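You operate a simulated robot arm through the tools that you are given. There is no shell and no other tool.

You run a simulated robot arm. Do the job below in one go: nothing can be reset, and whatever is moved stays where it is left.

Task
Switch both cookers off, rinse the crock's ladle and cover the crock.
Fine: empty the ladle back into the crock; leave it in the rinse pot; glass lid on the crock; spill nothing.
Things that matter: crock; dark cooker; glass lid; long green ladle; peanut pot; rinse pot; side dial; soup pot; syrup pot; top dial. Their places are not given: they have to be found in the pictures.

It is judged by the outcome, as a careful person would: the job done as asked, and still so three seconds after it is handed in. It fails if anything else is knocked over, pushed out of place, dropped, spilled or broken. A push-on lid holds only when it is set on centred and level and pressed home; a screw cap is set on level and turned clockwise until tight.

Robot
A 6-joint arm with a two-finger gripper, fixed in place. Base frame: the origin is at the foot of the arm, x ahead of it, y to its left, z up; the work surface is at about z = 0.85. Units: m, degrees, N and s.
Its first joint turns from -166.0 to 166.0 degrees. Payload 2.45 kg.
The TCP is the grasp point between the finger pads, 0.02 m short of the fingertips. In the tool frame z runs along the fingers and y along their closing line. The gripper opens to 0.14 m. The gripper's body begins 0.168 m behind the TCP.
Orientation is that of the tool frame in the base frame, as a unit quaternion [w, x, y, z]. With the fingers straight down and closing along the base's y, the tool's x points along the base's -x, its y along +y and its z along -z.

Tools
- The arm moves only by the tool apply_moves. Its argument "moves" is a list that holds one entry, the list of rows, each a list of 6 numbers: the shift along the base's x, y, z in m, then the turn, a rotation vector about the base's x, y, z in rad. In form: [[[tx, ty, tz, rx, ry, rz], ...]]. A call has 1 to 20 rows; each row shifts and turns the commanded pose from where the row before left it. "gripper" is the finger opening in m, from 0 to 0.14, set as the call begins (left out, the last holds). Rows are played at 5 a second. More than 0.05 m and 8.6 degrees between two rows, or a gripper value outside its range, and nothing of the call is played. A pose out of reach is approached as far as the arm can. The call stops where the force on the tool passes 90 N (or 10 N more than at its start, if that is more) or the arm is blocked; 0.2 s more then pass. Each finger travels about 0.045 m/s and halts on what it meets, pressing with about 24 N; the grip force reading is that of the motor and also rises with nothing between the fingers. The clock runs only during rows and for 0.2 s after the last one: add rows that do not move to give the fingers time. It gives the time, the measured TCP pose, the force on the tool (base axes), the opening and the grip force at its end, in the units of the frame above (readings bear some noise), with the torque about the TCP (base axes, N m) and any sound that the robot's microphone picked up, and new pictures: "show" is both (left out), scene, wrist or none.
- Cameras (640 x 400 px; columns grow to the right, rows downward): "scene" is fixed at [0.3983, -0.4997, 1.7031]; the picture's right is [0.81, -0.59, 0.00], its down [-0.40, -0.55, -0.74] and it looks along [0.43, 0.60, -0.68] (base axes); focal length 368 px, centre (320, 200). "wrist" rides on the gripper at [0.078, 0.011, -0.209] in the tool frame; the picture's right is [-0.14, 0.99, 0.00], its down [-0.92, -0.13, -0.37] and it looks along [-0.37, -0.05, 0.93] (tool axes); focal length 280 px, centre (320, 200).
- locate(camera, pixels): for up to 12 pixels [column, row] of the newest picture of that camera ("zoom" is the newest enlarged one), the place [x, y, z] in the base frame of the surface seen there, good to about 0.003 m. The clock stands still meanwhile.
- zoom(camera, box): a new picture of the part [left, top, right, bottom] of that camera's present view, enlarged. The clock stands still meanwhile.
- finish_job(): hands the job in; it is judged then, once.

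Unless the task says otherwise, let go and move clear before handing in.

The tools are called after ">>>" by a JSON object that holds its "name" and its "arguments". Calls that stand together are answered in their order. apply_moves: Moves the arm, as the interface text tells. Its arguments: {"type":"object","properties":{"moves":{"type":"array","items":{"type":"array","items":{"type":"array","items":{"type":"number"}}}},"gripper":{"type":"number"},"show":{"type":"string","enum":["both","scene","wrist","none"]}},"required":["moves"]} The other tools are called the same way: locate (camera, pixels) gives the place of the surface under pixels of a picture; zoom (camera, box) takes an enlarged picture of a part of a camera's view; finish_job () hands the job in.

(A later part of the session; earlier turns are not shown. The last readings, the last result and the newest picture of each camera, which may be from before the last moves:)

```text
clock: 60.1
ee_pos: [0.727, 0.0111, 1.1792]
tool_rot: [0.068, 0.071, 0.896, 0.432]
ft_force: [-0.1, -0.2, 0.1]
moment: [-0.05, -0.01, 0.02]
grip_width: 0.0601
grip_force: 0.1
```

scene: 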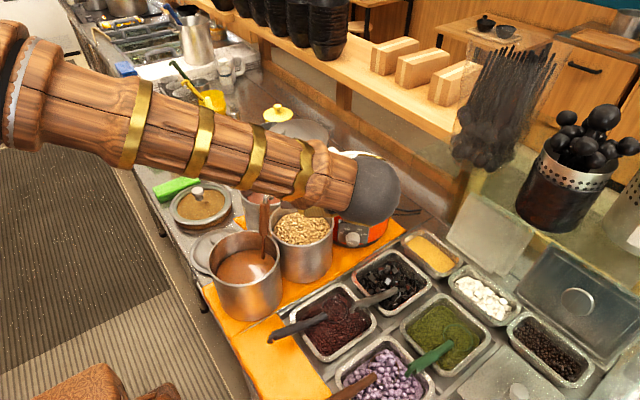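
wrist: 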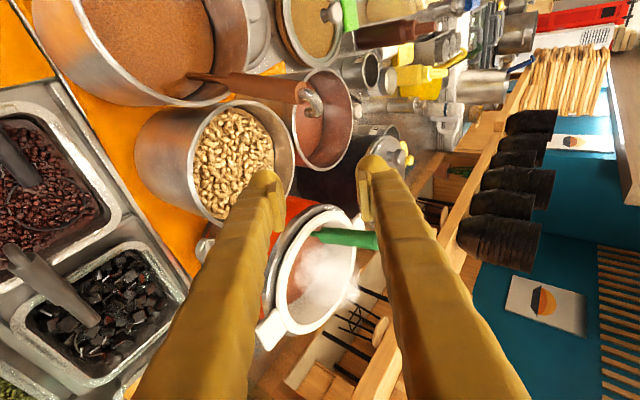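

The first half tracked cleanly. I'll run the second half to the inverted pose.

>>> {"name": "apply_moves", "arguments": {"moves": [[[0.0002, -0.017, -0.0211, -0.0265, -0.1148, 0.0922], [0.0042, -0.0173, -0.0204, -0.0265, -0.1148, 0.0922], [0.008, -0.0173, -0.0192, -0.0265, -0.1148, 0.0922], [0.0118, -0.0168, -0.0176, -0.0265, -0.1148, 0.0922], [0.0152, -0.016, -0.0156, -0.0265, -0.1148, 0.0922], [0.0183, -0.0149, -0.0133, -0.0265, -0.1148, 0.0922], [0.0209, -0.0134, -0.0107, -0.0265, -0.1148, 0.0922], [0.0232, -0.0116, -0.0078, -0.0265, -0.1148, 0.0922], [0.0249, -0.0095, -0.0047, -0.0265, -0.1148, 0.0922], [0.026, -0.0073, -0.0016, -0.0265, -0.1148, 0.0922], [0, 0, 0, 0, 0, 0]]], "gripper": 0.06, "show": "both"}}

```text
clock: 62.5
ee_pos: [0.8802, -0.1279, 1.0452]
tool_rot: [0.345, -0.558, 0.703, 0.274]
ft_force: [1.2, -0.4, 1.2]
moment: [0.01, 0.01, -0.03]
grip_width: 0.0602
grip_force: 0.0
```

scene: 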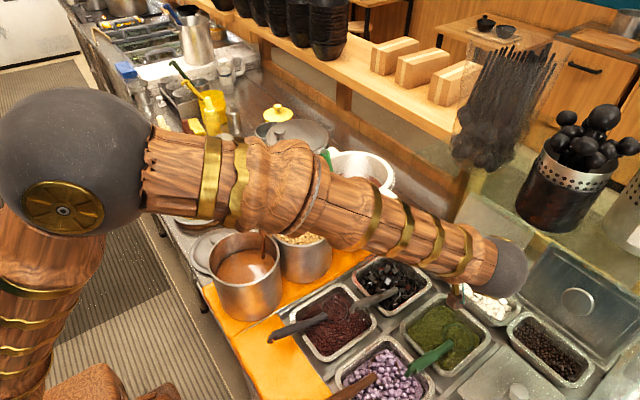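
wrist: 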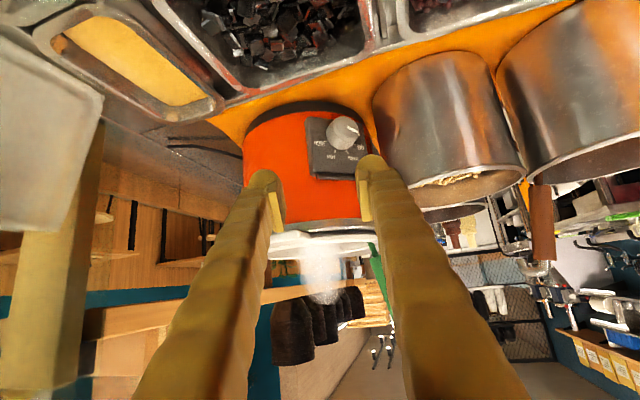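

The inverted pose is reachable as well. I'll test pitching 15° further up, which would tip the bowl past 115°.

>>> {"name": "apply_moves", "arguments": {"moves": [[[0, 0, 0, 0.0852, -0.0197, 0], [0, 0, 0, 0.0852, -0.0197, 0], [0, 0, 0, 0.0852, -0.0197, 0], [0, 0, 0, 0, 0, 0]]], "gripper": 0.06, "show": "scene"}}

```text
clock: 63.5
ee_pos: [0.8793, -0.1293, 1.0454]
tool_rot: [0.434, -0.516, 0.653, 0.345]
ft_force: [-0.7, 0.6, 0.6]
moment: [0.0, 0.0, -0.04]
grip_width: 0.06
grip_force: 0.1
```

scene: 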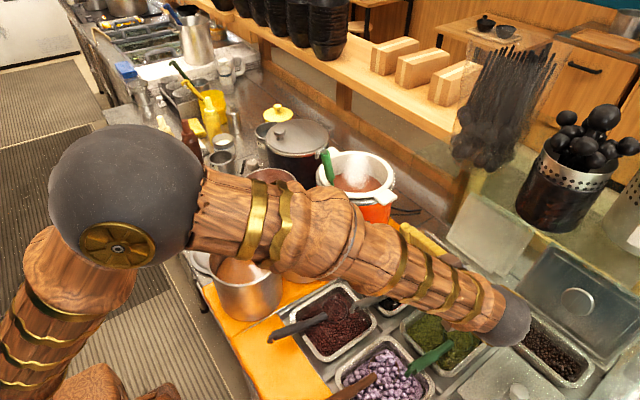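

The full pour motion is reachable. I'll reverse out of it — pitch back, raise, and roll back — ending near a pre-grasp standoff on the −y side of the ladle.

>>> {"name": "apply_moves", "arguments": {"moves": [[[-0.01, 0, 0.05, -0.0852, 0.0197, 0], [-0.01, 0, 0.05, -0.0852, 0.0197, 0], [-0.01, 0, 0.05, -0.0852, 0.0197, 0], [0, 0, 0.03, 0, 0, 0], [0, 0, 0, 0, 0, 0]]], "gripper": 0.06, "show": "none"}}

>>> {"name": "apply_moves", "arguments": {"moves": [[[-0.0015, 0.0025, 0.002, 0.0253, 0.1098, -0.0881], [-0.0015, 0.0025, 0.002, 0.0253, 0.1098, -0.0881], [-0.0015, 0.0025, 0.002, 0.0253, 0.1098, -0.0881], [-0.0015, 0.0025, 0.002, 0.0253, 0.1098, -0.0881], [-0.0015, 0.0025, 0.002, 0.0253, 0.1098, -0.0881], [-0.0015, 0.0025, 0.002, 0.0253, 0.1098, -0.0881], [-0.0015, 0.0025, 0.002, 0.0253, 0.1098, -0.0881], [-0.0015, 0.0025, 0.002, 0.0253, 0.1098, -0.0881], [-0.0015, 0.0025, 0.002, 0.0253, 0.1098, -0.0881], [-0.0015, 0.0025, 0.002, 0.0253, 0.1098, -0.0881], [-0.0015, 0.0025, 0.002, 0.0253, 0.1098, -0.0881], [-0.0015, 0.0025, 0.002, 0.0253, 0.1098, -0.0881], [-0.0015, 0.0025, 0.002, 0.0253, 0.1098, -0.0881], [-0.0015, 0.0025, 0.002, 0.0253, 0.1098, -0.0881], [-0.0015, 0.0025, 0.002, 0.0253, 0.1098, -0.0881], [-0.0015, 0.0025, 0.002, 0.0253, 0.1098, -0.0881], [-0.0015, 0.0025, 0.002, 0.0253, 0.1098, -0.0881], [-0.0015, 0.0025, 0.002, 0.0253, 0.1098, -0.0881], [-0.0015, 0.0025, 0.002, 0.0253, 0.1098, -0.0881], [-0.0015, 0.0025, 0.002, 0.0253, 0.1098, -0.0881]]], "gripper": 0.06, "show": "both"}}

```text
refused: row 1 steps farther than a row can; nothing moved
```

```text
clock: 67.7
ee_pos: [0.8488, -0.0797, 1.0846]
tool_rot: [-0.134, 0.665, 0.675, 0.291]
ft_force: [0.3, 0.3, -0.1]
moment: [-0.02, 0.03, -0.01]
grip_width: 0.06
grip_force: 0.0
```

scene: 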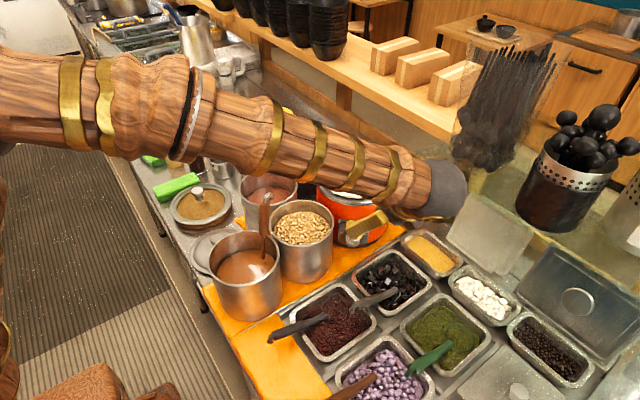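
wrist: 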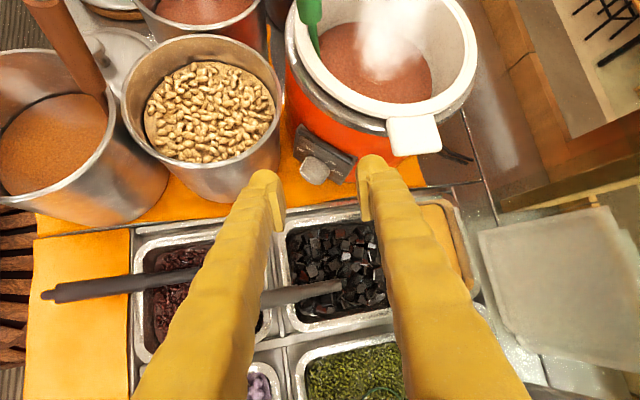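

My first call was refused (step slightly too large), so the roll ran at a steeper pitch; the tool is clear at (0.849, −0.080, 1.085) with the closing line as wanted. I'll raise and pitch up 15° to restore the grasp orientation.

>>> {"name": "apply_moves", "arguments": {"moves": [[[-0.005, 0, 0.045, 0, 0, 0], [-0.005, 0, 0.045, 0.127, -0.007, 0.028], [-0.005, 0, 0.045, 0.127, -0.007, 0.028], [0, 0, 0, 0, 0, 0]]], "gripper": 0.06, "show": "wrist"}}

>>> {"name": "zoom", "arguments": {"camera": "wrist", "box": [260, 60, 420, 200]}}

```text
clock: 68.7
ee_pos: [0.8338, -0.0788, 1.2202]
tool_rot: [-0.221, 0.621, 0.652, 0.375]
ft_force: [-0.1, -0.2, -0.6]
moment: [-0.03, 0.01, -0.04]
grip_width: 0.0601
grip_force: 0.1
```

wrist: 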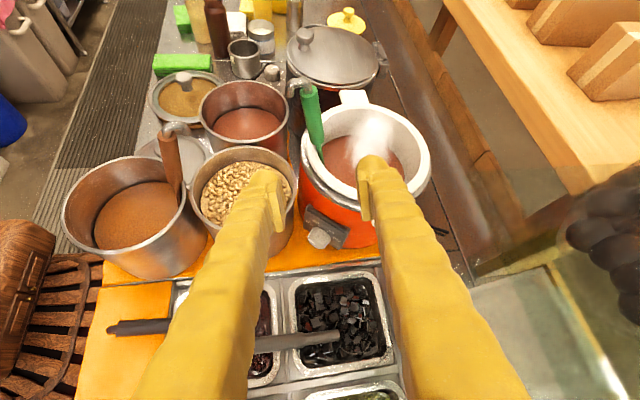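

```text
2.86 times, centred on (340, 130) of wrist
```

zoom: 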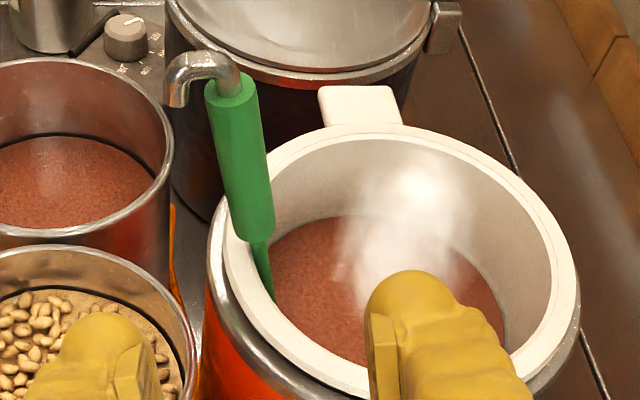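

The orientation is restored. I'll move to a standoff 0.12 m back from the handle along the tool axis and re-measure.

>>> {"name": "apply_moves", "arguments": {"moves": [[[0.0012, 0.0281, -0.0073, 0, 0, 0], [0.0012, 0.0281, -0.0073, 0, 0, 0], [0.0012, 0.0281, -0.0073, 0, 0, 0], [0, 0, 0, 0, 0, 0]]], "gripper": 0.06, "show": "wrist"}}

>>> {"name": "zoom", "arguments": {"camera": "wrist", "box": [260, 80, 400, 200]}}

```text
clock: 69.7
ee_pos: [0.8384, 0.0058, 1.1973]
tool_rot: [-0.221, 0.62, 0.652, 0.375]
ft_force: [-0.7, -0.6, -1.3]
moment: [0.02, -0.03, 0.0]
grip_width: 0.06
grip_force: 0.0
```

wrist: 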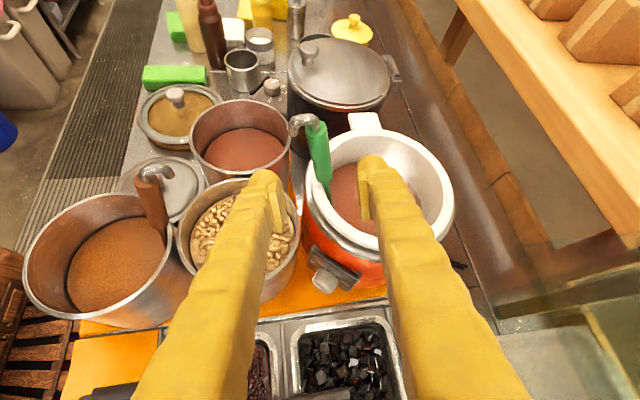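

```text
3.33 times, centred on (330, 140) of wrist
```

zoom: 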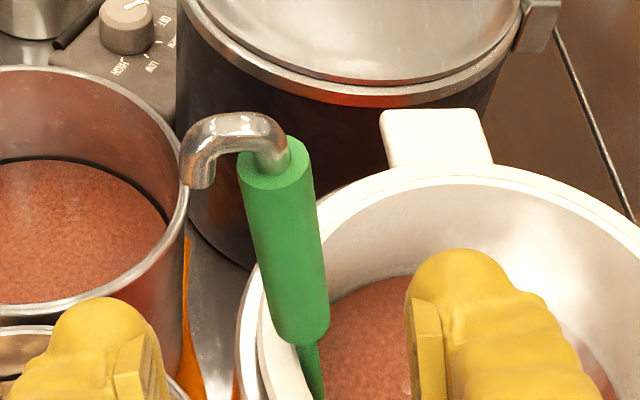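

>>> {"name": "locate", "arguments": {"camera": "wrist", "pixels": [[316, 134], [318, 145], [320, 155], [322, 165], [324, 175], [313, 155], [326, 155], [317, 170], [328, 170], [310, 124], [298, 125], [325, 190]]}}

```text
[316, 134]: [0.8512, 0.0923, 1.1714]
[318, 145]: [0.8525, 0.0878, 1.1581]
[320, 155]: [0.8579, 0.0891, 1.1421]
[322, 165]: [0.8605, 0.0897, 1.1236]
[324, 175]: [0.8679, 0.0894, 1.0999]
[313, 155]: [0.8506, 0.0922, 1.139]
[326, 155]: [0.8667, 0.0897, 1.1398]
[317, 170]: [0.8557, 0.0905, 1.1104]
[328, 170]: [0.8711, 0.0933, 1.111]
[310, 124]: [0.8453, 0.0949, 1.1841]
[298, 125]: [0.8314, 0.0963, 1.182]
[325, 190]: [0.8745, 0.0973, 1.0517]
```

The handle axis at z=1.125 is (0.861, 0.0995), right on the tool's approach line. I'll advance so it sits between the pads.

>>> {"name": "apply_moves", "arguments": {"moves": [[[0.0045, 0.0185, -0.0145, 0, 0, 0], [0.0045, 0.0185, -0.0145, 0, 0, 0], [0.0045, 0.0185, -0.0145, 0, 0, 0], [0.0045, 0.0185, -0.0145, 0, 0, 0], [0.0046, 0.0187, -0.0143, 0, 0, 0], [0, 0, 0, 0, 0, 0]]], "gripper": 0.06, "show": "wrist"}}

>>> {"name": "zoom", "arguments": {"camera": "wrist", "box": [260, 80, 400, 220]}}

```text
clock: 71.1
ee_pos: [0.8609, 0.098, 1.1228]
tool_rot: [-0.22, 0.621, 0.653, 0.375]
ft_force: [0.4, 0.1, 0.2]
moment: [-0.03, 0.02, 0.01]
grip_width: 0.0602
grip_force: 0.0
```

wrist: 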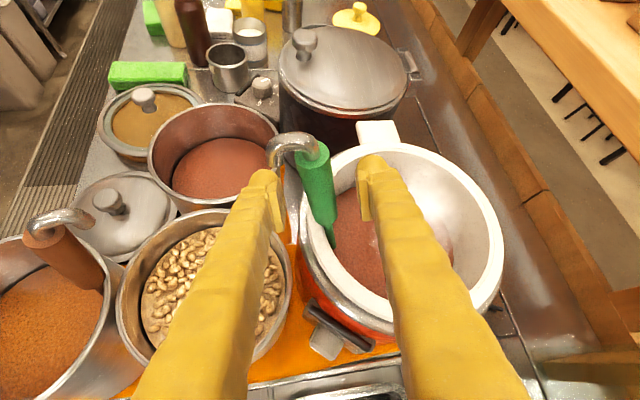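

```text
2.86 times, centred on (330, 150) of wrist
```

zoom: 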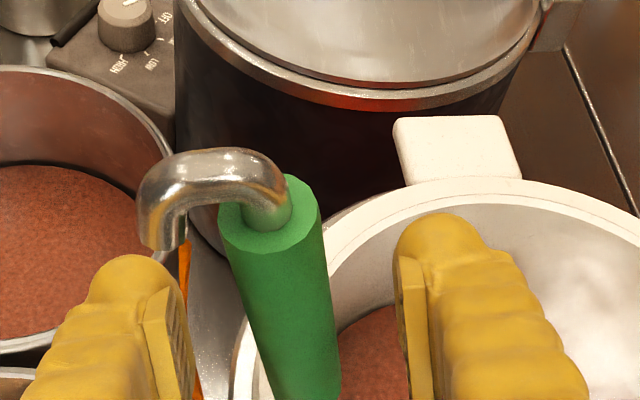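

The handle is centred between the pads and the hook is clear above the left fingertip. I'll close to grip.

>>> {"name": "apply_moves", "arguments": {"moves": [[[0, 0, 0, 0, 0, 0], [0, 0, 0, 0, 0, 0], [0, 0, 0, 0, 0, 0], [0, 0, 0, 0, 0, 0]]], "gripper": 0.005, "show": "wrist"}}

>>> {"name": "zoom", "arguments": {"camera": "wrist", "box": [260, 80, 400, 220]}}

```text
clock: 72.1
ee_pos: [0.8592, 0.0978, 1.1226]
tool_rot: [-0.221, 0.62, 0.653, 0.375]
ft_force: [2.8, 0.2, 0.4]
moment: [0.01, -0.09, 0.01]
grip_width: 0.0258
grip_force: 23.8
```

wrist: 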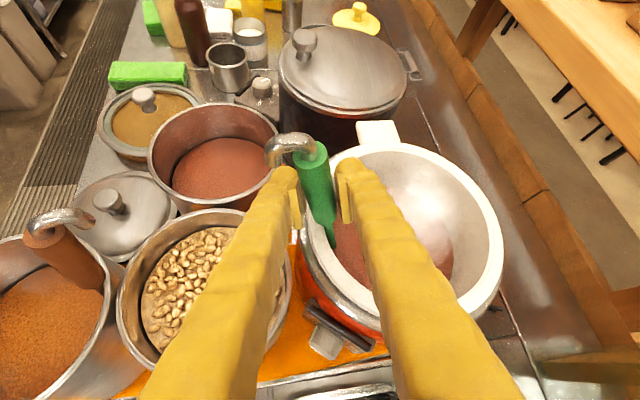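

```text
2.86 times, centred on (330, 150) of wrist
```

zoom: 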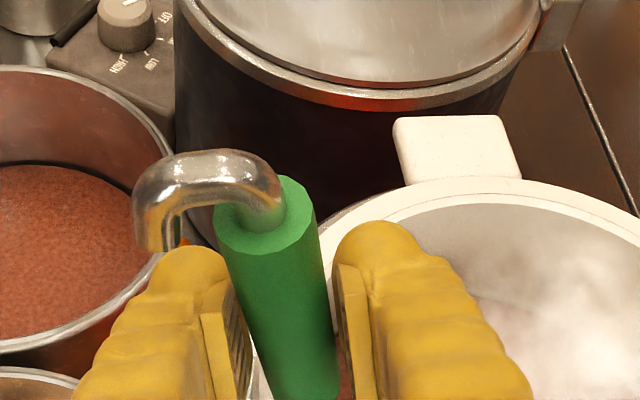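

The width is 0.0258 and still closing. I'll wait a few more rows.

>>> {"name": "apply_moves", "arguments": {"moves": [[[0, 0, 0, 0, 0, 0], [0, 0, 0, 0, 0, 0], [0, 0, 0, 0, 0, 0]]], "gripper": 0.005, "show": "wrist"}}

>>> {"name": "zoom", "arguments": {"camera": "wrist", "box": [260, 80, 400, 220]}}

```text
clock: 72.9
ee_pos: [0.8602, 0.0984, 1.1235]
tool_rot: [-0.22, 0.621, 0.652, 0.376]
ft_force: [2.1, -0.3, 0.3]
moment: [-0.02, -0.07, 0.0]
grip_width: 0.0255
grip_force: 23.7
```

wrist: 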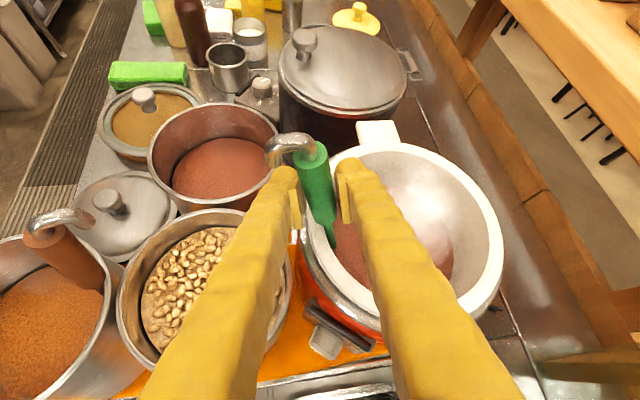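

```text
2.86 times, centred on (330, 150) of wrist
```

zoom: 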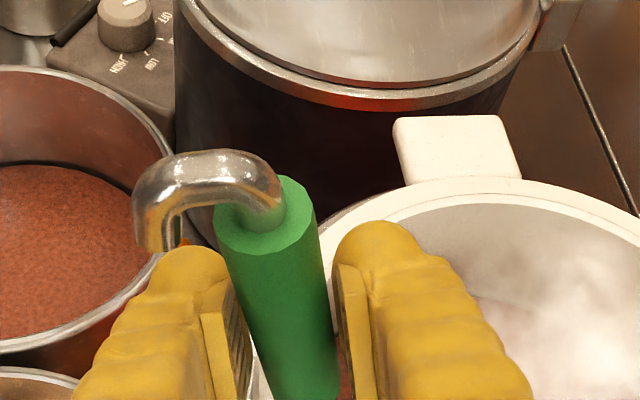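

The grip is firm on the handle at 0.0255 m (24 N). I'll lift slowly, drifting +x so the bowl clears the near rim.

>>> {"name": "apply_moves", "arguments": {"moves": [[[0.004, 0, 0.008, 0, 0, 0], [0.004, 0, 0.012, 0, 0, 0], [0.004, 0, 0.015, 0, 0, 0], [0.003, 0, 0.015, 0, 0, 0], [0.003, 0, 0.015, 0, 0, 0], [0.003, 0, 0.015, 0, 0, 0], [0, 0, 0, 0, 0, 0]]], "gripper": 0.005, "show": "both"}}

>>> {"name": "zoom", "arguments": {"camera": "scene", "box": [280, 90, 440, 210]}}

>>> {"name": "zoom", "arguments": {"camera": "wrist", "box": [240, 80, 420, 240]}}

```text
clock: 74.5
ee_pos: [0.8817, 0.0976, 1.2056]
tool_rot: [-0.22, 0.621, 0.652, 0.375]
ft_force: [-0.5, -0.8, -2.0]
moment: [0.0, 0.09, -0.04]
grip_width: 0.0255
grip_force: 23.9
```

scene: 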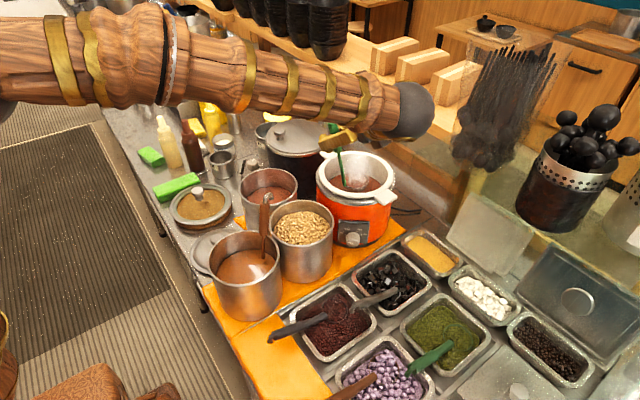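
wrist: 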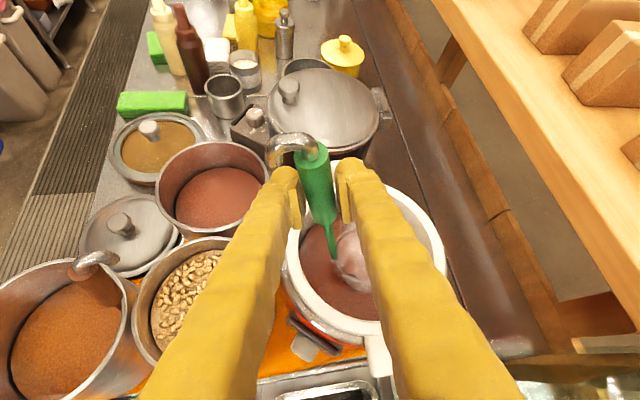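

```text
3.33 times, centred on (360, 150) of scene
```

zoom: 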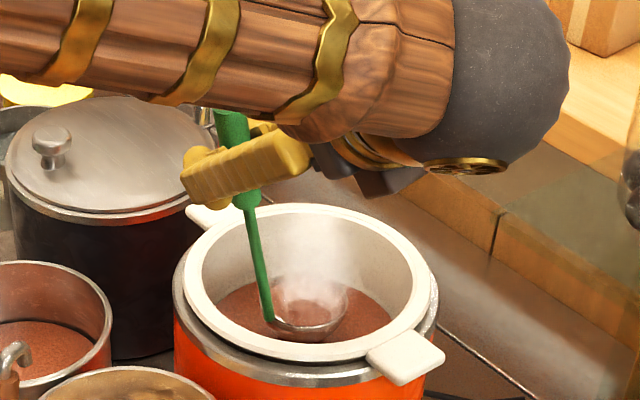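

```text
2.50 times, centred on (330, 160) of wrist
```

zoom: 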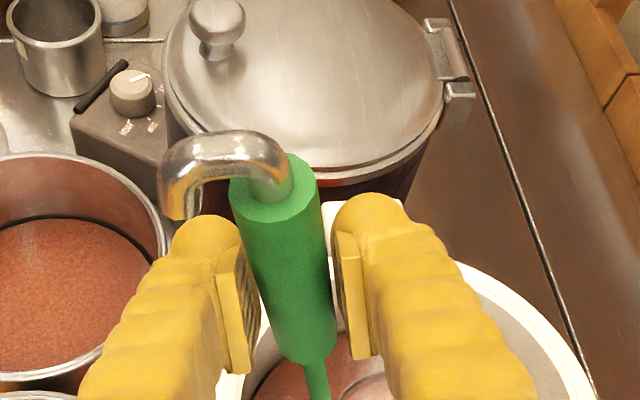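

The ladle is coming up with the grip unchanged, and the bowl's rim shows at about (368,185) in the scene. I'll zoom and locate the bowl.

>>> {"name": "zoom", "arguments": {"camera": "scene", "box": [335, 160, 415, 210]}}

>>> {"name": "locate", "arguments": {"camera": "scene", "pixels": [[362, 186], [357, 182], [380, 178], [370, 190], [383, 184], [372, 175], [365, 176], [358, 170], [355, 160], [354, 154], [375, 184], [360, 178]]}}

>>> {"name": "locate", "arguments": {"camera": "wrist", "pixels": [[335, 245], [333, 235], [330, 225], [340, 262], [350, 270], [360, 285], [350, 240], [345, 255], [330, 230], [355, 250], [338, 270], [334, 255]]}}

```text
8.00 times, centred on (375, 185) of scene
```

zoom: 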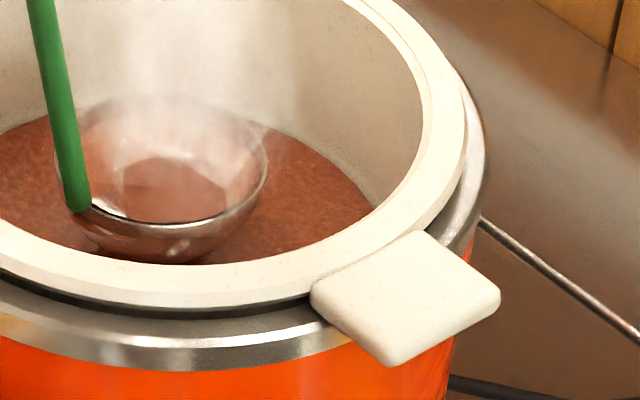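

```text
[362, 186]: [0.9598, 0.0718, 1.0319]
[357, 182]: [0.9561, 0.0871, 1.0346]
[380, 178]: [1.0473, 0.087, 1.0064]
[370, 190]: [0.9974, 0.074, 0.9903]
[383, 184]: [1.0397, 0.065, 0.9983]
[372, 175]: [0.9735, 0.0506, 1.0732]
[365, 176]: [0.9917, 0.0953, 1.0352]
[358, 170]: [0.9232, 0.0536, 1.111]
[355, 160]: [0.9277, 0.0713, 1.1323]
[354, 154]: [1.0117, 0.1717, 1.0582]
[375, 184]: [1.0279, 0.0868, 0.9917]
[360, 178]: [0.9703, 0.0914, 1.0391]
```

```text
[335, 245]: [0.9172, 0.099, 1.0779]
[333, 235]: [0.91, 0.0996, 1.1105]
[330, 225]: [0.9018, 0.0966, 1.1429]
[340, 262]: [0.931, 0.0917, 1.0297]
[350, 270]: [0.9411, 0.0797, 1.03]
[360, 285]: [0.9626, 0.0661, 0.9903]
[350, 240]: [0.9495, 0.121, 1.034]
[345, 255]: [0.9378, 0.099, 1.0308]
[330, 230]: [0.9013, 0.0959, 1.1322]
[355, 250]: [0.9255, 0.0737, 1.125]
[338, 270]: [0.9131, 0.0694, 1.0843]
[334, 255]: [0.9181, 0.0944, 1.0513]
```

The bowl (rim ≈0.067 m across, centre about (0.953, 0.095, 1.035)) holds soup and hangs about 0.17 m below the grip, offset +x. I'll raise it slowly to about z=1.12, centred over the crock.

>>> {"name": "apply_moves", "arguments": {"moves": [[[0.002, 0.0016, 0.012, 0, 0, 0], [0.002, 0.0016, 0.014, 0, 0, 0], [0.002, 0.0016, 0.014, 0, 0, 0], [0.002, 0.0016, 0.014, 0, 0, 0], [0.002, 0.0018, 0.012, 0, 0, 0], [0, 0, 0.009, 0, 0, 0], [0, 0, 0, 0, 0, 0], [0, 0, 0, 0, 0, 0]]], "gripper": 0.005, "show": "both"}}

>>> {"name": "zoom", "arguments": {"camera": "scene", "box": [310, 120, 430, 210]}}

>>> {"name": "zoom", "arguments": {"camera": "wrist", "box": [260, 180, 420, 320]}}

```text
clock: 76.3
ee_pos: [0.8903, 0.1064, 1.2811]
tool_rot: [-0.221, 0.62, 0.653, 0.375]
ft_force: [-0.3, 0.6, -0.9]
moment: [0.0, 0.12, 0.0]
grip_width: 0.0253
grip_force: 24.1
```

scene: 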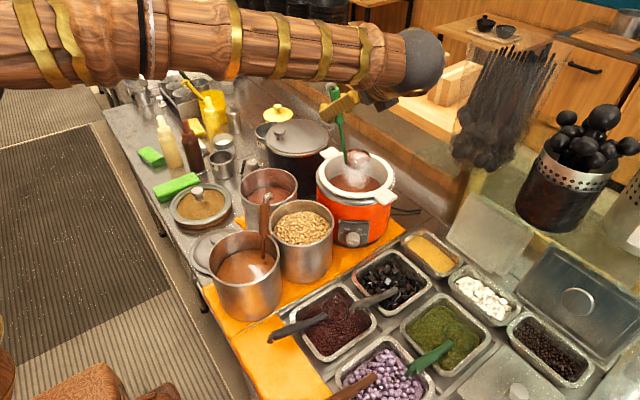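
wrist: 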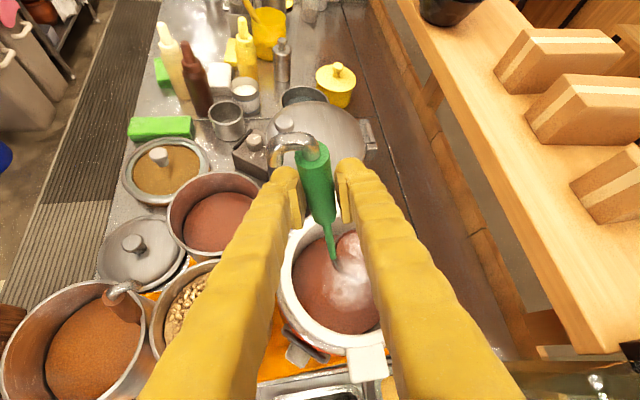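

```text
4.44 times, centred on (370, 165) of scene
```

zoom: 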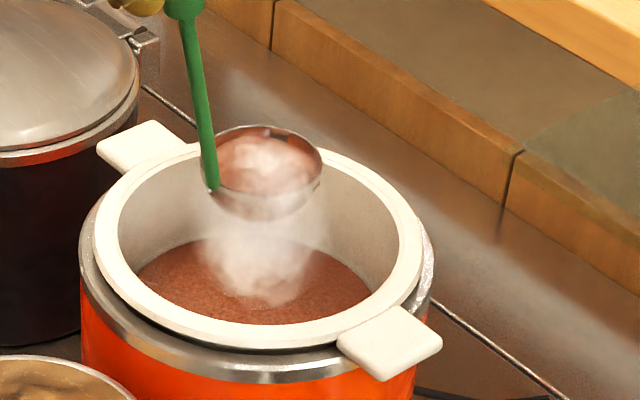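

```text
2.86 times, centred on (340, 250) of wrist
```

zoom: 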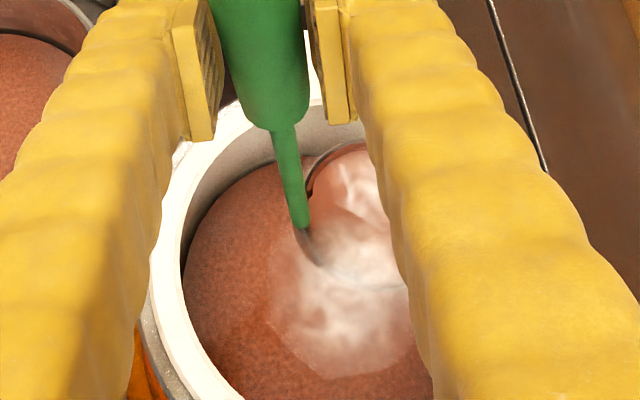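

The bowl hangs over the middle of the crock. I'll locate its rim to verify my model before pouring.

>>> {"name": "zoom", "arguments": {"camera": "scene", "box": [335, 135, 383, 175]}}

>>> {"name": "locate", "arguments": {"camera": "scene", "pixels": [[345, 160], [346, 163], [357, 149], [370, 158], [358, 165], [358, 168], [352, 166], [366, 166], [344, 155], [348, 151], [364, 150], [355, 158]]}}

>>> {"name": "locate", "arguments": {"camera": "wrist", "pixels": [[331, 225], [333, 240], [334, 258], [338, 262], [346, 240], [348, 233], [352, 232], [345, 270], [350, 255], [334, 248], [341, 243], [330, 232]]}}

```text
10.00 times, centred on (359, 155) of scene
```

zoom: 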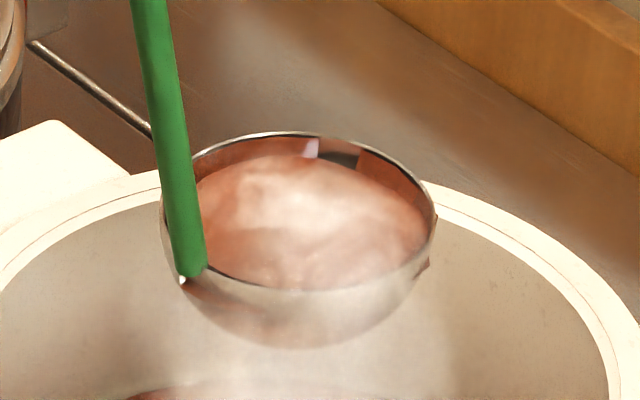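

```text
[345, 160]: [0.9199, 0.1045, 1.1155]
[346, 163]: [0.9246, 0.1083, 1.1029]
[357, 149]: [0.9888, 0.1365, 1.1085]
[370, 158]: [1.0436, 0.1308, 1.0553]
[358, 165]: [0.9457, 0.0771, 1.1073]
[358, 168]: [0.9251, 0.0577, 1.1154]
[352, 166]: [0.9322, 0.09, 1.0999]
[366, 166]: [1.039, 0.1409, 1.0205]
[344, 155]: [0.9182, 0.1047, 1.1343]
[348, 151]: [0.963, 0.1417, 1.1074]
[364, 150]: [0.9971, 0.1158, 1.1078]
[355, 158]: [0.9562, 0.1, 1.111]
```

```text
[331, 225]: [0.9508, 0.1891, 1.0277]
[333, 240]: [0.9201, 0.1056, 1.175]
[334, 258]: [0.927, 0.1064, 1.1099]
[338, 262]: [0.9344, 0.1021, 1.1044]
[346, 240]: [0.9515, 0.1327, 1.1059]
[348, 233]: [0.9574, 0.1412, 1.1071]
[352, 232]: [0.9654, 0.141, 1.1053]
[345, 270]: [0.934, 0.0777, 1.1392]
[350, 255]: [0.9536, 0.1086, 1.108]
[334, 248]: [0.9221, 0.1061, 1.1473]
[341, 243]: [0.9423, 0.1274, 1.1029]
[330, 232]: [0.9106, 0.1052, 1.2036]
```

The bowl rim is level in this pose, centred near (0.958, 0.108, 1.107) with radius ≈0.036, and it's nearly full of soup. I'll shift slightly deeper over the crock and begin the roll with the rim centre held fixed over the soup, stopping at about 35° of tilt to check.

>>> {"name": "apply_moves", "arguments": {"moves": [[[0.0085, 0.001, 0.0037, 0, 0, 0], [0.0085, 0.001, 0.0037, 0, 0, 0], [-0.0136, -0.0015, -0.006, -0.0185, -0.08, 0.0651], [-0.013, -0.0026, -0.007, -0.0185, -0.08, 0.0651], [-0.0122, -0.0034, -0.0079, -0.0185, -0.08, 0.0651], [-0.0113, -0.0043, -0.0089, -0.0185, -0.08, 0.0651], [-0.0102, -0.0053, -0.0096, -0.0185, -0.08, 0.0651], [-0.009, -0.006, -0.0102, -0.0185, -0.08, 0.0651], [-0.0078, -0.0067, -0.0109, -0.0185, -0.08, 0.0651], [0, 0, 0, 0, 0, 0]]], "gripper": 0.005, "show": "both"}}

>>> {"name": "zoom", "arguments": {"camera": "scene", "box": [320, 125, 416, 195]}}

>>> {"name": "zoom", "arguments": {"camera": "wrist", "box": [240, 140, 420, 300]}}

```text
clock: 78.5
ee_pos: [0.8306, 0.0794, 1.2284]
tool_rot: [-0.072, 0.345, 0.831, 0.43]
ft_force: [-0.3, 0.3, -1.0]
moment: [-0.06, 0.12, -0.01]
grip_width: 0.0256
grip_force: 23.6
```

scene: 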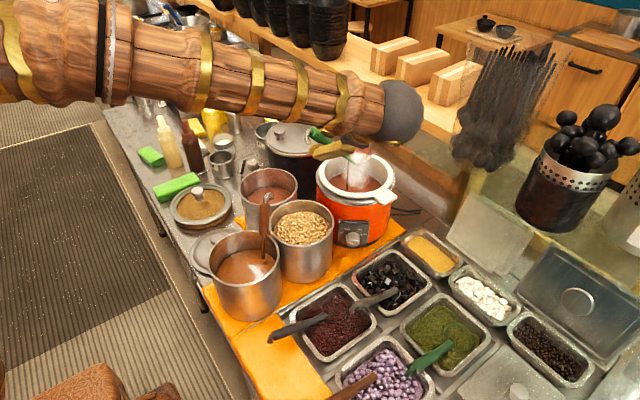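
wrist: 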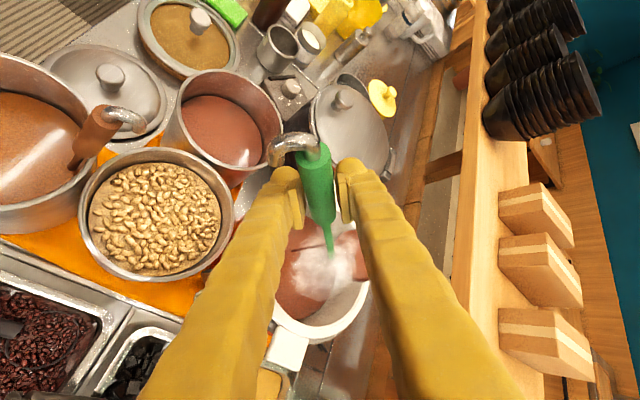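

```text
5.71 times, centred on (368, 160) of scene
```

zoom: 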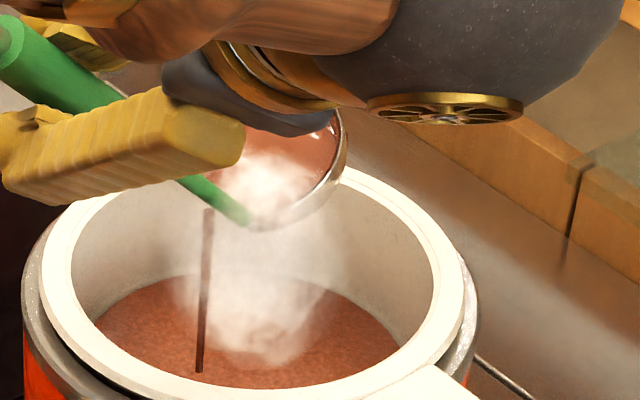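

```text
2.50 times, centred on (330, 220) of wrist
```

zoom: 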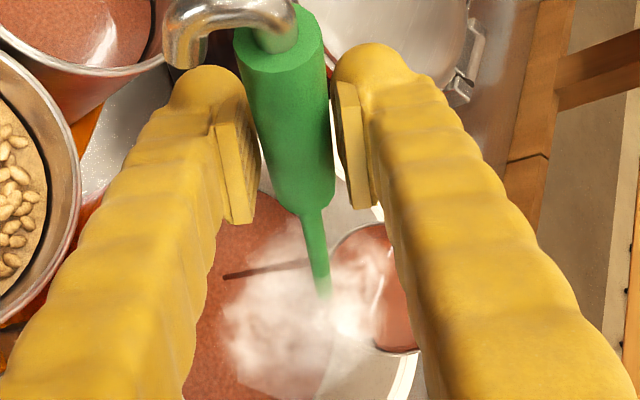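

A thin stream is pouring from the lip and landing inside the crock at about (347,188). I'll check how far it lands from the near wall before tilting further.

>>> {"name": "locate", "arguments": {"camera": "scene", "pixels": [[347, 188], [348, 170], [347, 180], [343, 190], [338, 186], [336, 190], [350, 196], [330, 182]]}}

```text
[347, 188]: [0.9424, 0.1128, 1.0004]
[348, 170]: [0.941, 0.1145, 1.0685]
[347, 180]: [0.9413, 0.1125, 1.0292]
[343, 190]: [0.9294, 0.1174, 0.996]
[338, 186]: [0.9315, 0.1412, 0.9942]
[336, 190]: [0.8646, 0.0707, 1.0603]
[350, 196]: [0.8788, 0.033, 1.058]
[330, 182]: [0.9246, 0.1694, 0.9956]
```

The stream falls at about (0.942, 0.113), well inside the crock. I'll continue the roll to ~68° tilt at the same pace, then pause.

>>> {"name": "apply_moves", "arguments": {"moves": [[[-0.0064, -0.0075, -0.0113, -0.0185, -0.08, 0.0651], [0, 0, 0, 0, 0, 0], [-0.005, -0.008, -0.0116, -0.0185, -0.08, 0.0651], [0, 0, 0, 0, 0, 0], [-0.0036, -0.0085, -0.0118, -0.0185, -0.08, 0.0651], [0, 0, 0, 0, 0, 0], [-0.0019, -0.0088, -0.0118, -0.0185, -0.08, 0.0651], [-0.0005, -0.0093, -0.0118, -0.0185, -0.08, 0.0651], [0, 0, 0, 0, 0, 0], [0.001, -0.0094, -0.0116, -0.0185, -0.08, 0.0651], [0.0026, -0.0095, -0.0112, -0.0185, -0.08, 0.0651], [0.0041, -0.0095, -0.0108, -0.0185, -0.08, 0.0651], [0, 0, 0, 0, 0, 0]]], "gripper": 0.005, "show": "both"}}

>>> {"name": "zoom", "arguments": {"camera": "scene", "box": [310, 125, 422, 205]}}

>>> {"name": "zoom", "arguments": {"camera": "wrist", "box": [240, 140, 420, 300]}}

```text
clock: 81.3
ee_pos: [0.823, 0.0082, 1.136]
tool_rot: [0.108, -0.023, 0.9, 0.421]
ft_force: [0.3, 0.0, -1.0]
moment: [-0.06, 0.09, 0.02]
grip_width: 0.0257
grip_force: 24.2
```

scene: 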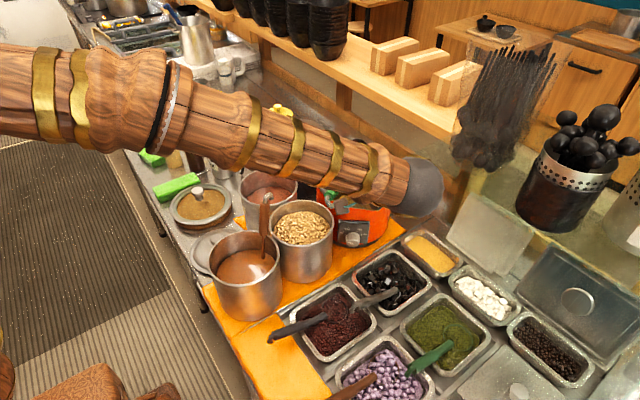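
wrist: 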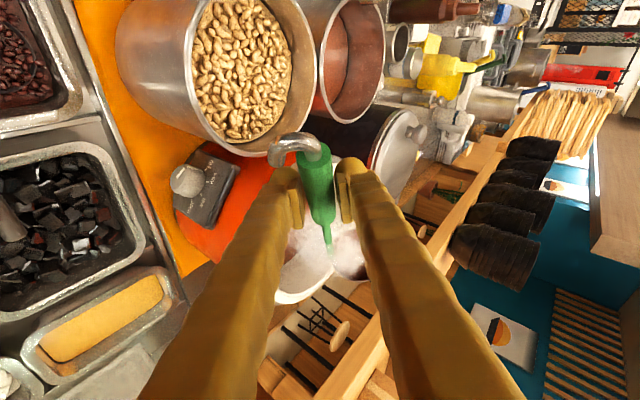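

```text
5.00 times, centred on (366, 165) of scene
```

zoom: 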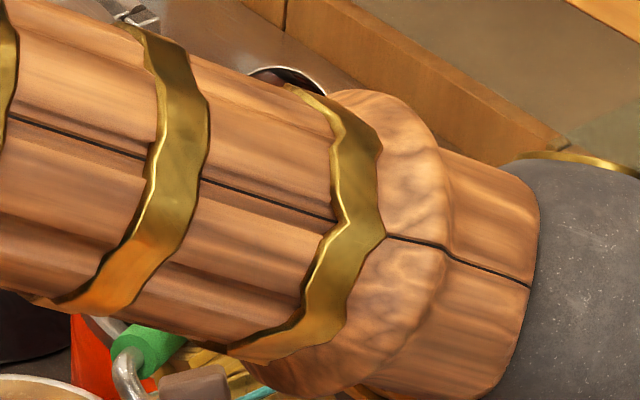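

```text
2.50 times, centred on (330, 220) of wrist
```

zoom: 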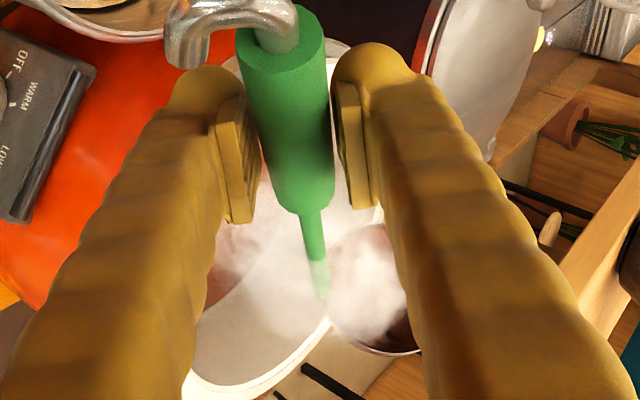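

The wrist view shows the bowl tipping over the crock, and the TCP tracks as planned. I'll continue to about 92° tilt.

>>> {"name": "apply_moves", "arguments": {"moves": [[[0.0055, -0.0093, -0.0092, -0.0185, -0.08, 0.0651], [0, 0, 0, 0, 0, 0], [0.007, -0.0093, -0.0086, -0.0185, -0.08, 0.0651], [0.0082, -0.0088, -0.0078, -0.0185, -0.08, 0.0651], [0, 0, 0, 0, 0, 0], [0.0095, -0.0085, -0.0068, -0.0185, -0.08, 0.0651], [0.0107, -0.008, -0.005, -0.0185, -0.08, 0.0651], [0.0116, -0.0073, -0.0038, -0.0185, -0.08, 0.0651], [0.0124, -0.0068, -0.0028, -0.0185, -0.08, 0.0651], [0, 0, 0, 0, 0, 0]]], "gripper": 0.005, "show": "both"}}

>>> {"name": "zoom", "arguments": {"camera": "scene", "box": [310, 110, 422, 210]}}

>>> {"name": "zoom", "arguments": {"camera": "wrist", "box": [240, 140, 420, 300]}}

```text
clock: 83.5
ee_pos: [0.8885, -0.0511, 1.0913]
tool_rot: [0.253, -0.343, 0.833, 0.352]
ft_force: [0.1, 0.5, 0.0]
moment: [-0.09, 0.06, 0.04]
grip_width: 0.0256
grip_force: 24.4
```

scene: 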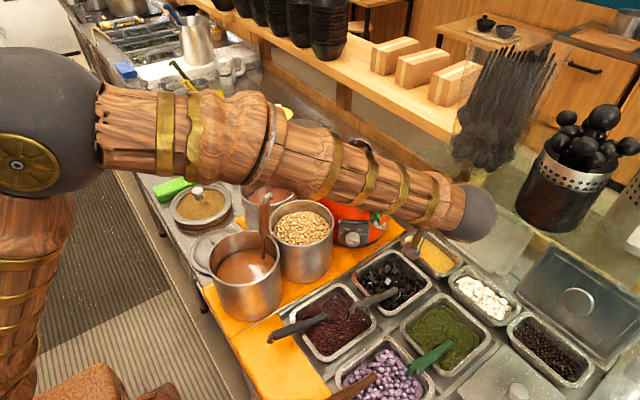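
wrist: 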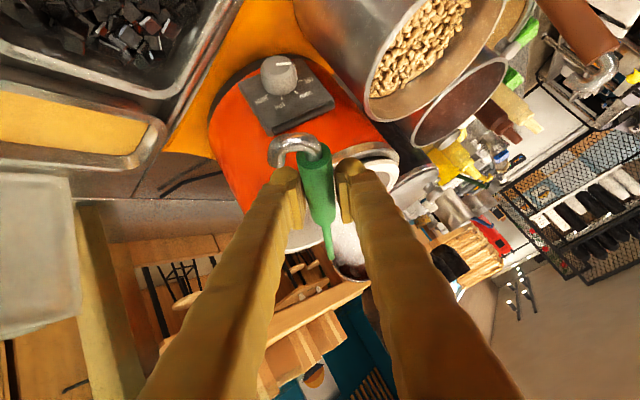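

```text
4.00 times, centred on (366, 160) of scene
```

zoom: 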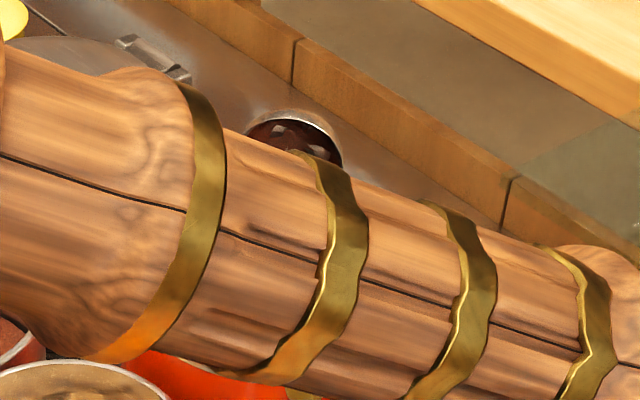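

```text
2.50 times, centred on (330, 220) of wrist
```

zoom: 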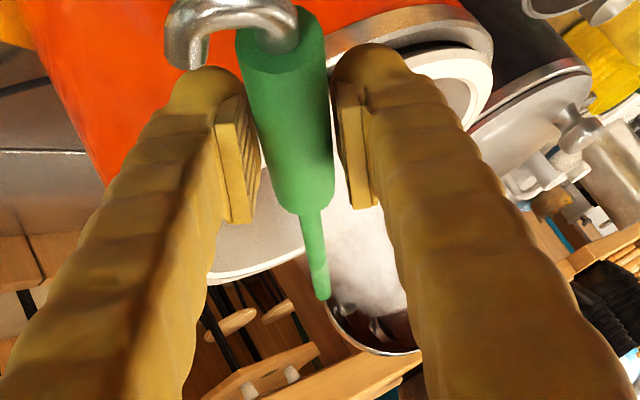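

The tilted bowl at (375,143) looks dark and empty, and the force reading has dropped to about 0. To be sure, I'll tip it another 22°, raising slightly so the fingers clear the crock's handle.

>>> {"name": "apply_moves", "arguments": {"moves": [[[0, 0, 0.012, 0, 0, 0], [0.0037, 0.0047, 0.004, 0.0806, -0.0986, 0], [0.0037, 0.0047, 0.004, 0.0806, -0.0986, 0], [0.0037, 0.0047, 0.004, 0.0806, -0.0986, 0], [0, 0, 0, 0, 0, 0], [0, 0, 0, 0, 0, 0], [0, 0, 0, 0, 0, 0], [0, 0, 0, 0, 0, 0]]], "gripper": 0.005, "show": "both"}}

>>> {"name": "zoom", "arguments": {"camera": "scene", "box": [310, 110, 422, 210]}}

>>> {"name": "zoom", "arguments": {"camera": "wrist", "box": [240, 140, 420, 300]}}

```text
clock: 85.3
ee_pos: [0.8984, -0.0365, 1.1144]
tool_rot: [0.411, -0.359, 0.738, 0.397]
ft_force: [0.9, 0.2, -0.7]
moment: [-0.07, 0.04, -0.01]
grip_width: 0.0256
grip_force: 24.1
```

scene: 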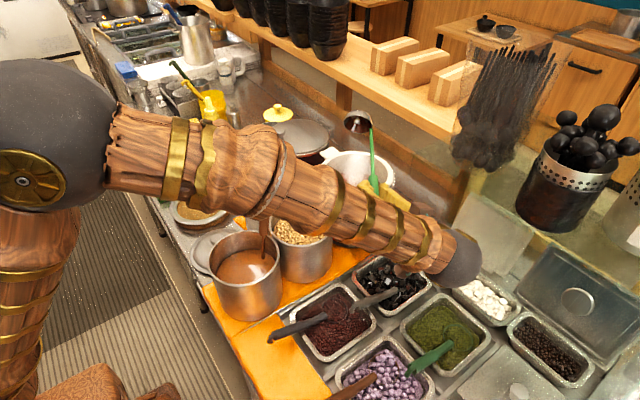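
wrist: 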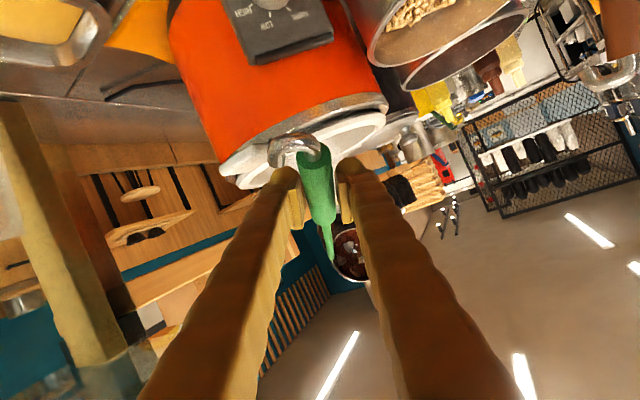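

```text
4.00 times, centred on (366, 160) of scene
```

zoom: 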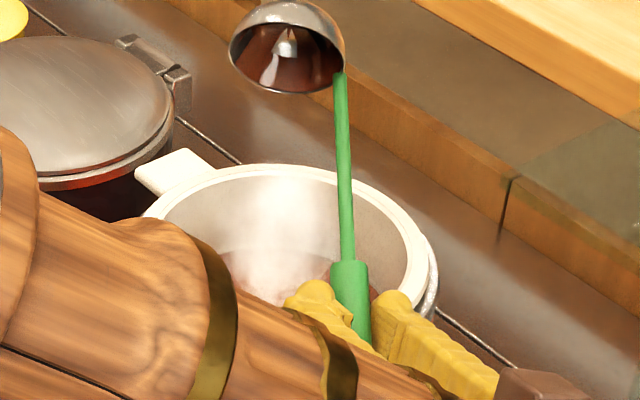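

```text
2.50 times, centred on (330, 220) of wrist
```

zoom: 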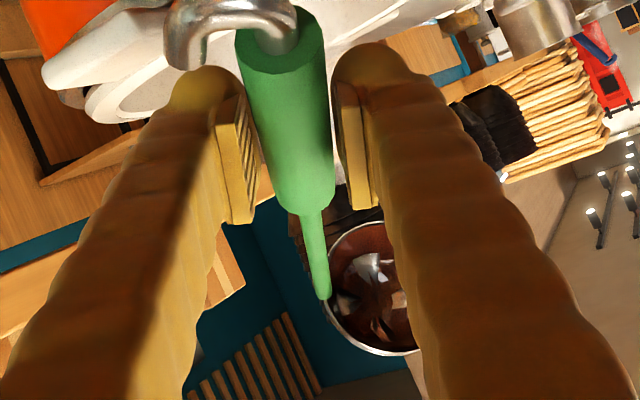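

The ladle is inverted over the crock; its bowl is empty with only a brown film and no stream. I'll hold a second for drips, then pitch back and roll it upright along the same path.

>>> {"name": "apply_moves", "arguments": {"moves": [[[0, 0, 0, 0, 0, 0], [0, 0, 0, 0, 0, 0], [0, 0, 0, 0, 0, 0], [0, 0, 0, 0, 0, 0], [-0.0037, -0.0047, 0.002, -0.0806, 0.0986, 0], [-0.0037, -0.0047, 0.002, -0.0806, 0.0986, 0], [-0.0037, -0.0047, 0.002, -0.0806, 0.0986, 0], [-0.0124, 0.0068, 0.0048, 0.0185, 0.08, -0.0651], [-0.0116, 0.0073, 0.0058, 0.0185, 0.08, -0.0651], [-0.0107, 0.008, 0.007, 0.0185, 0.08, -0.0651], [-0.0095, 0.0085, 0.0078, 0.0185, 0.08, -0.0651], [-0.0082, 0.0088, 0.0088, 0.0185, 0.08, -0.0651], [-0.007, 0.0093, 0.0096, 0.0185, 0.08, -0.0651], [-0.0055, 0.0093, 0.0102, 0.0185, 0.08, -0.0651], [0, 0, 0, 0, 0, 0]]], "gripper": 0.005, "show": "both"}}

```text
clock: 88.5
ee_pos: [0.8215, 0.0088, 1.1766]
tool_rot: [0.108, -0.022, 0.9, 0.422]
ft_force: [-0.7, -0.3, -1.0]
moment: [-0.02, 0.08, 0.01]
grip_width: 0.0255
grip_force: 23.7
```

scene: 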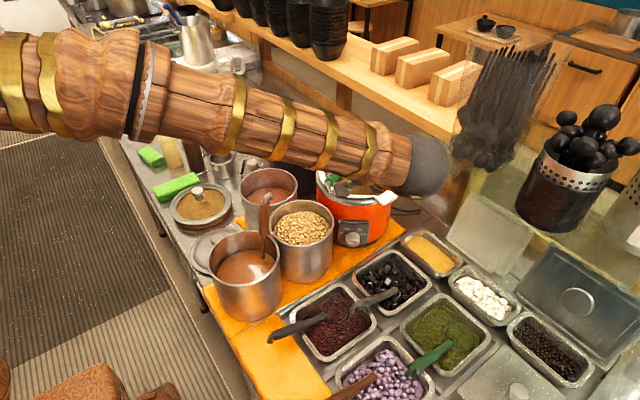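
wrist: 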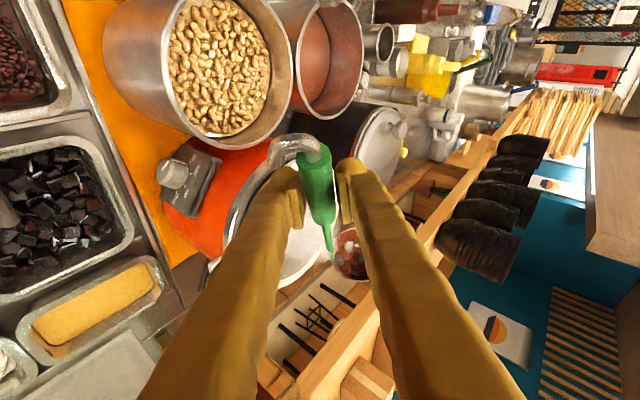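

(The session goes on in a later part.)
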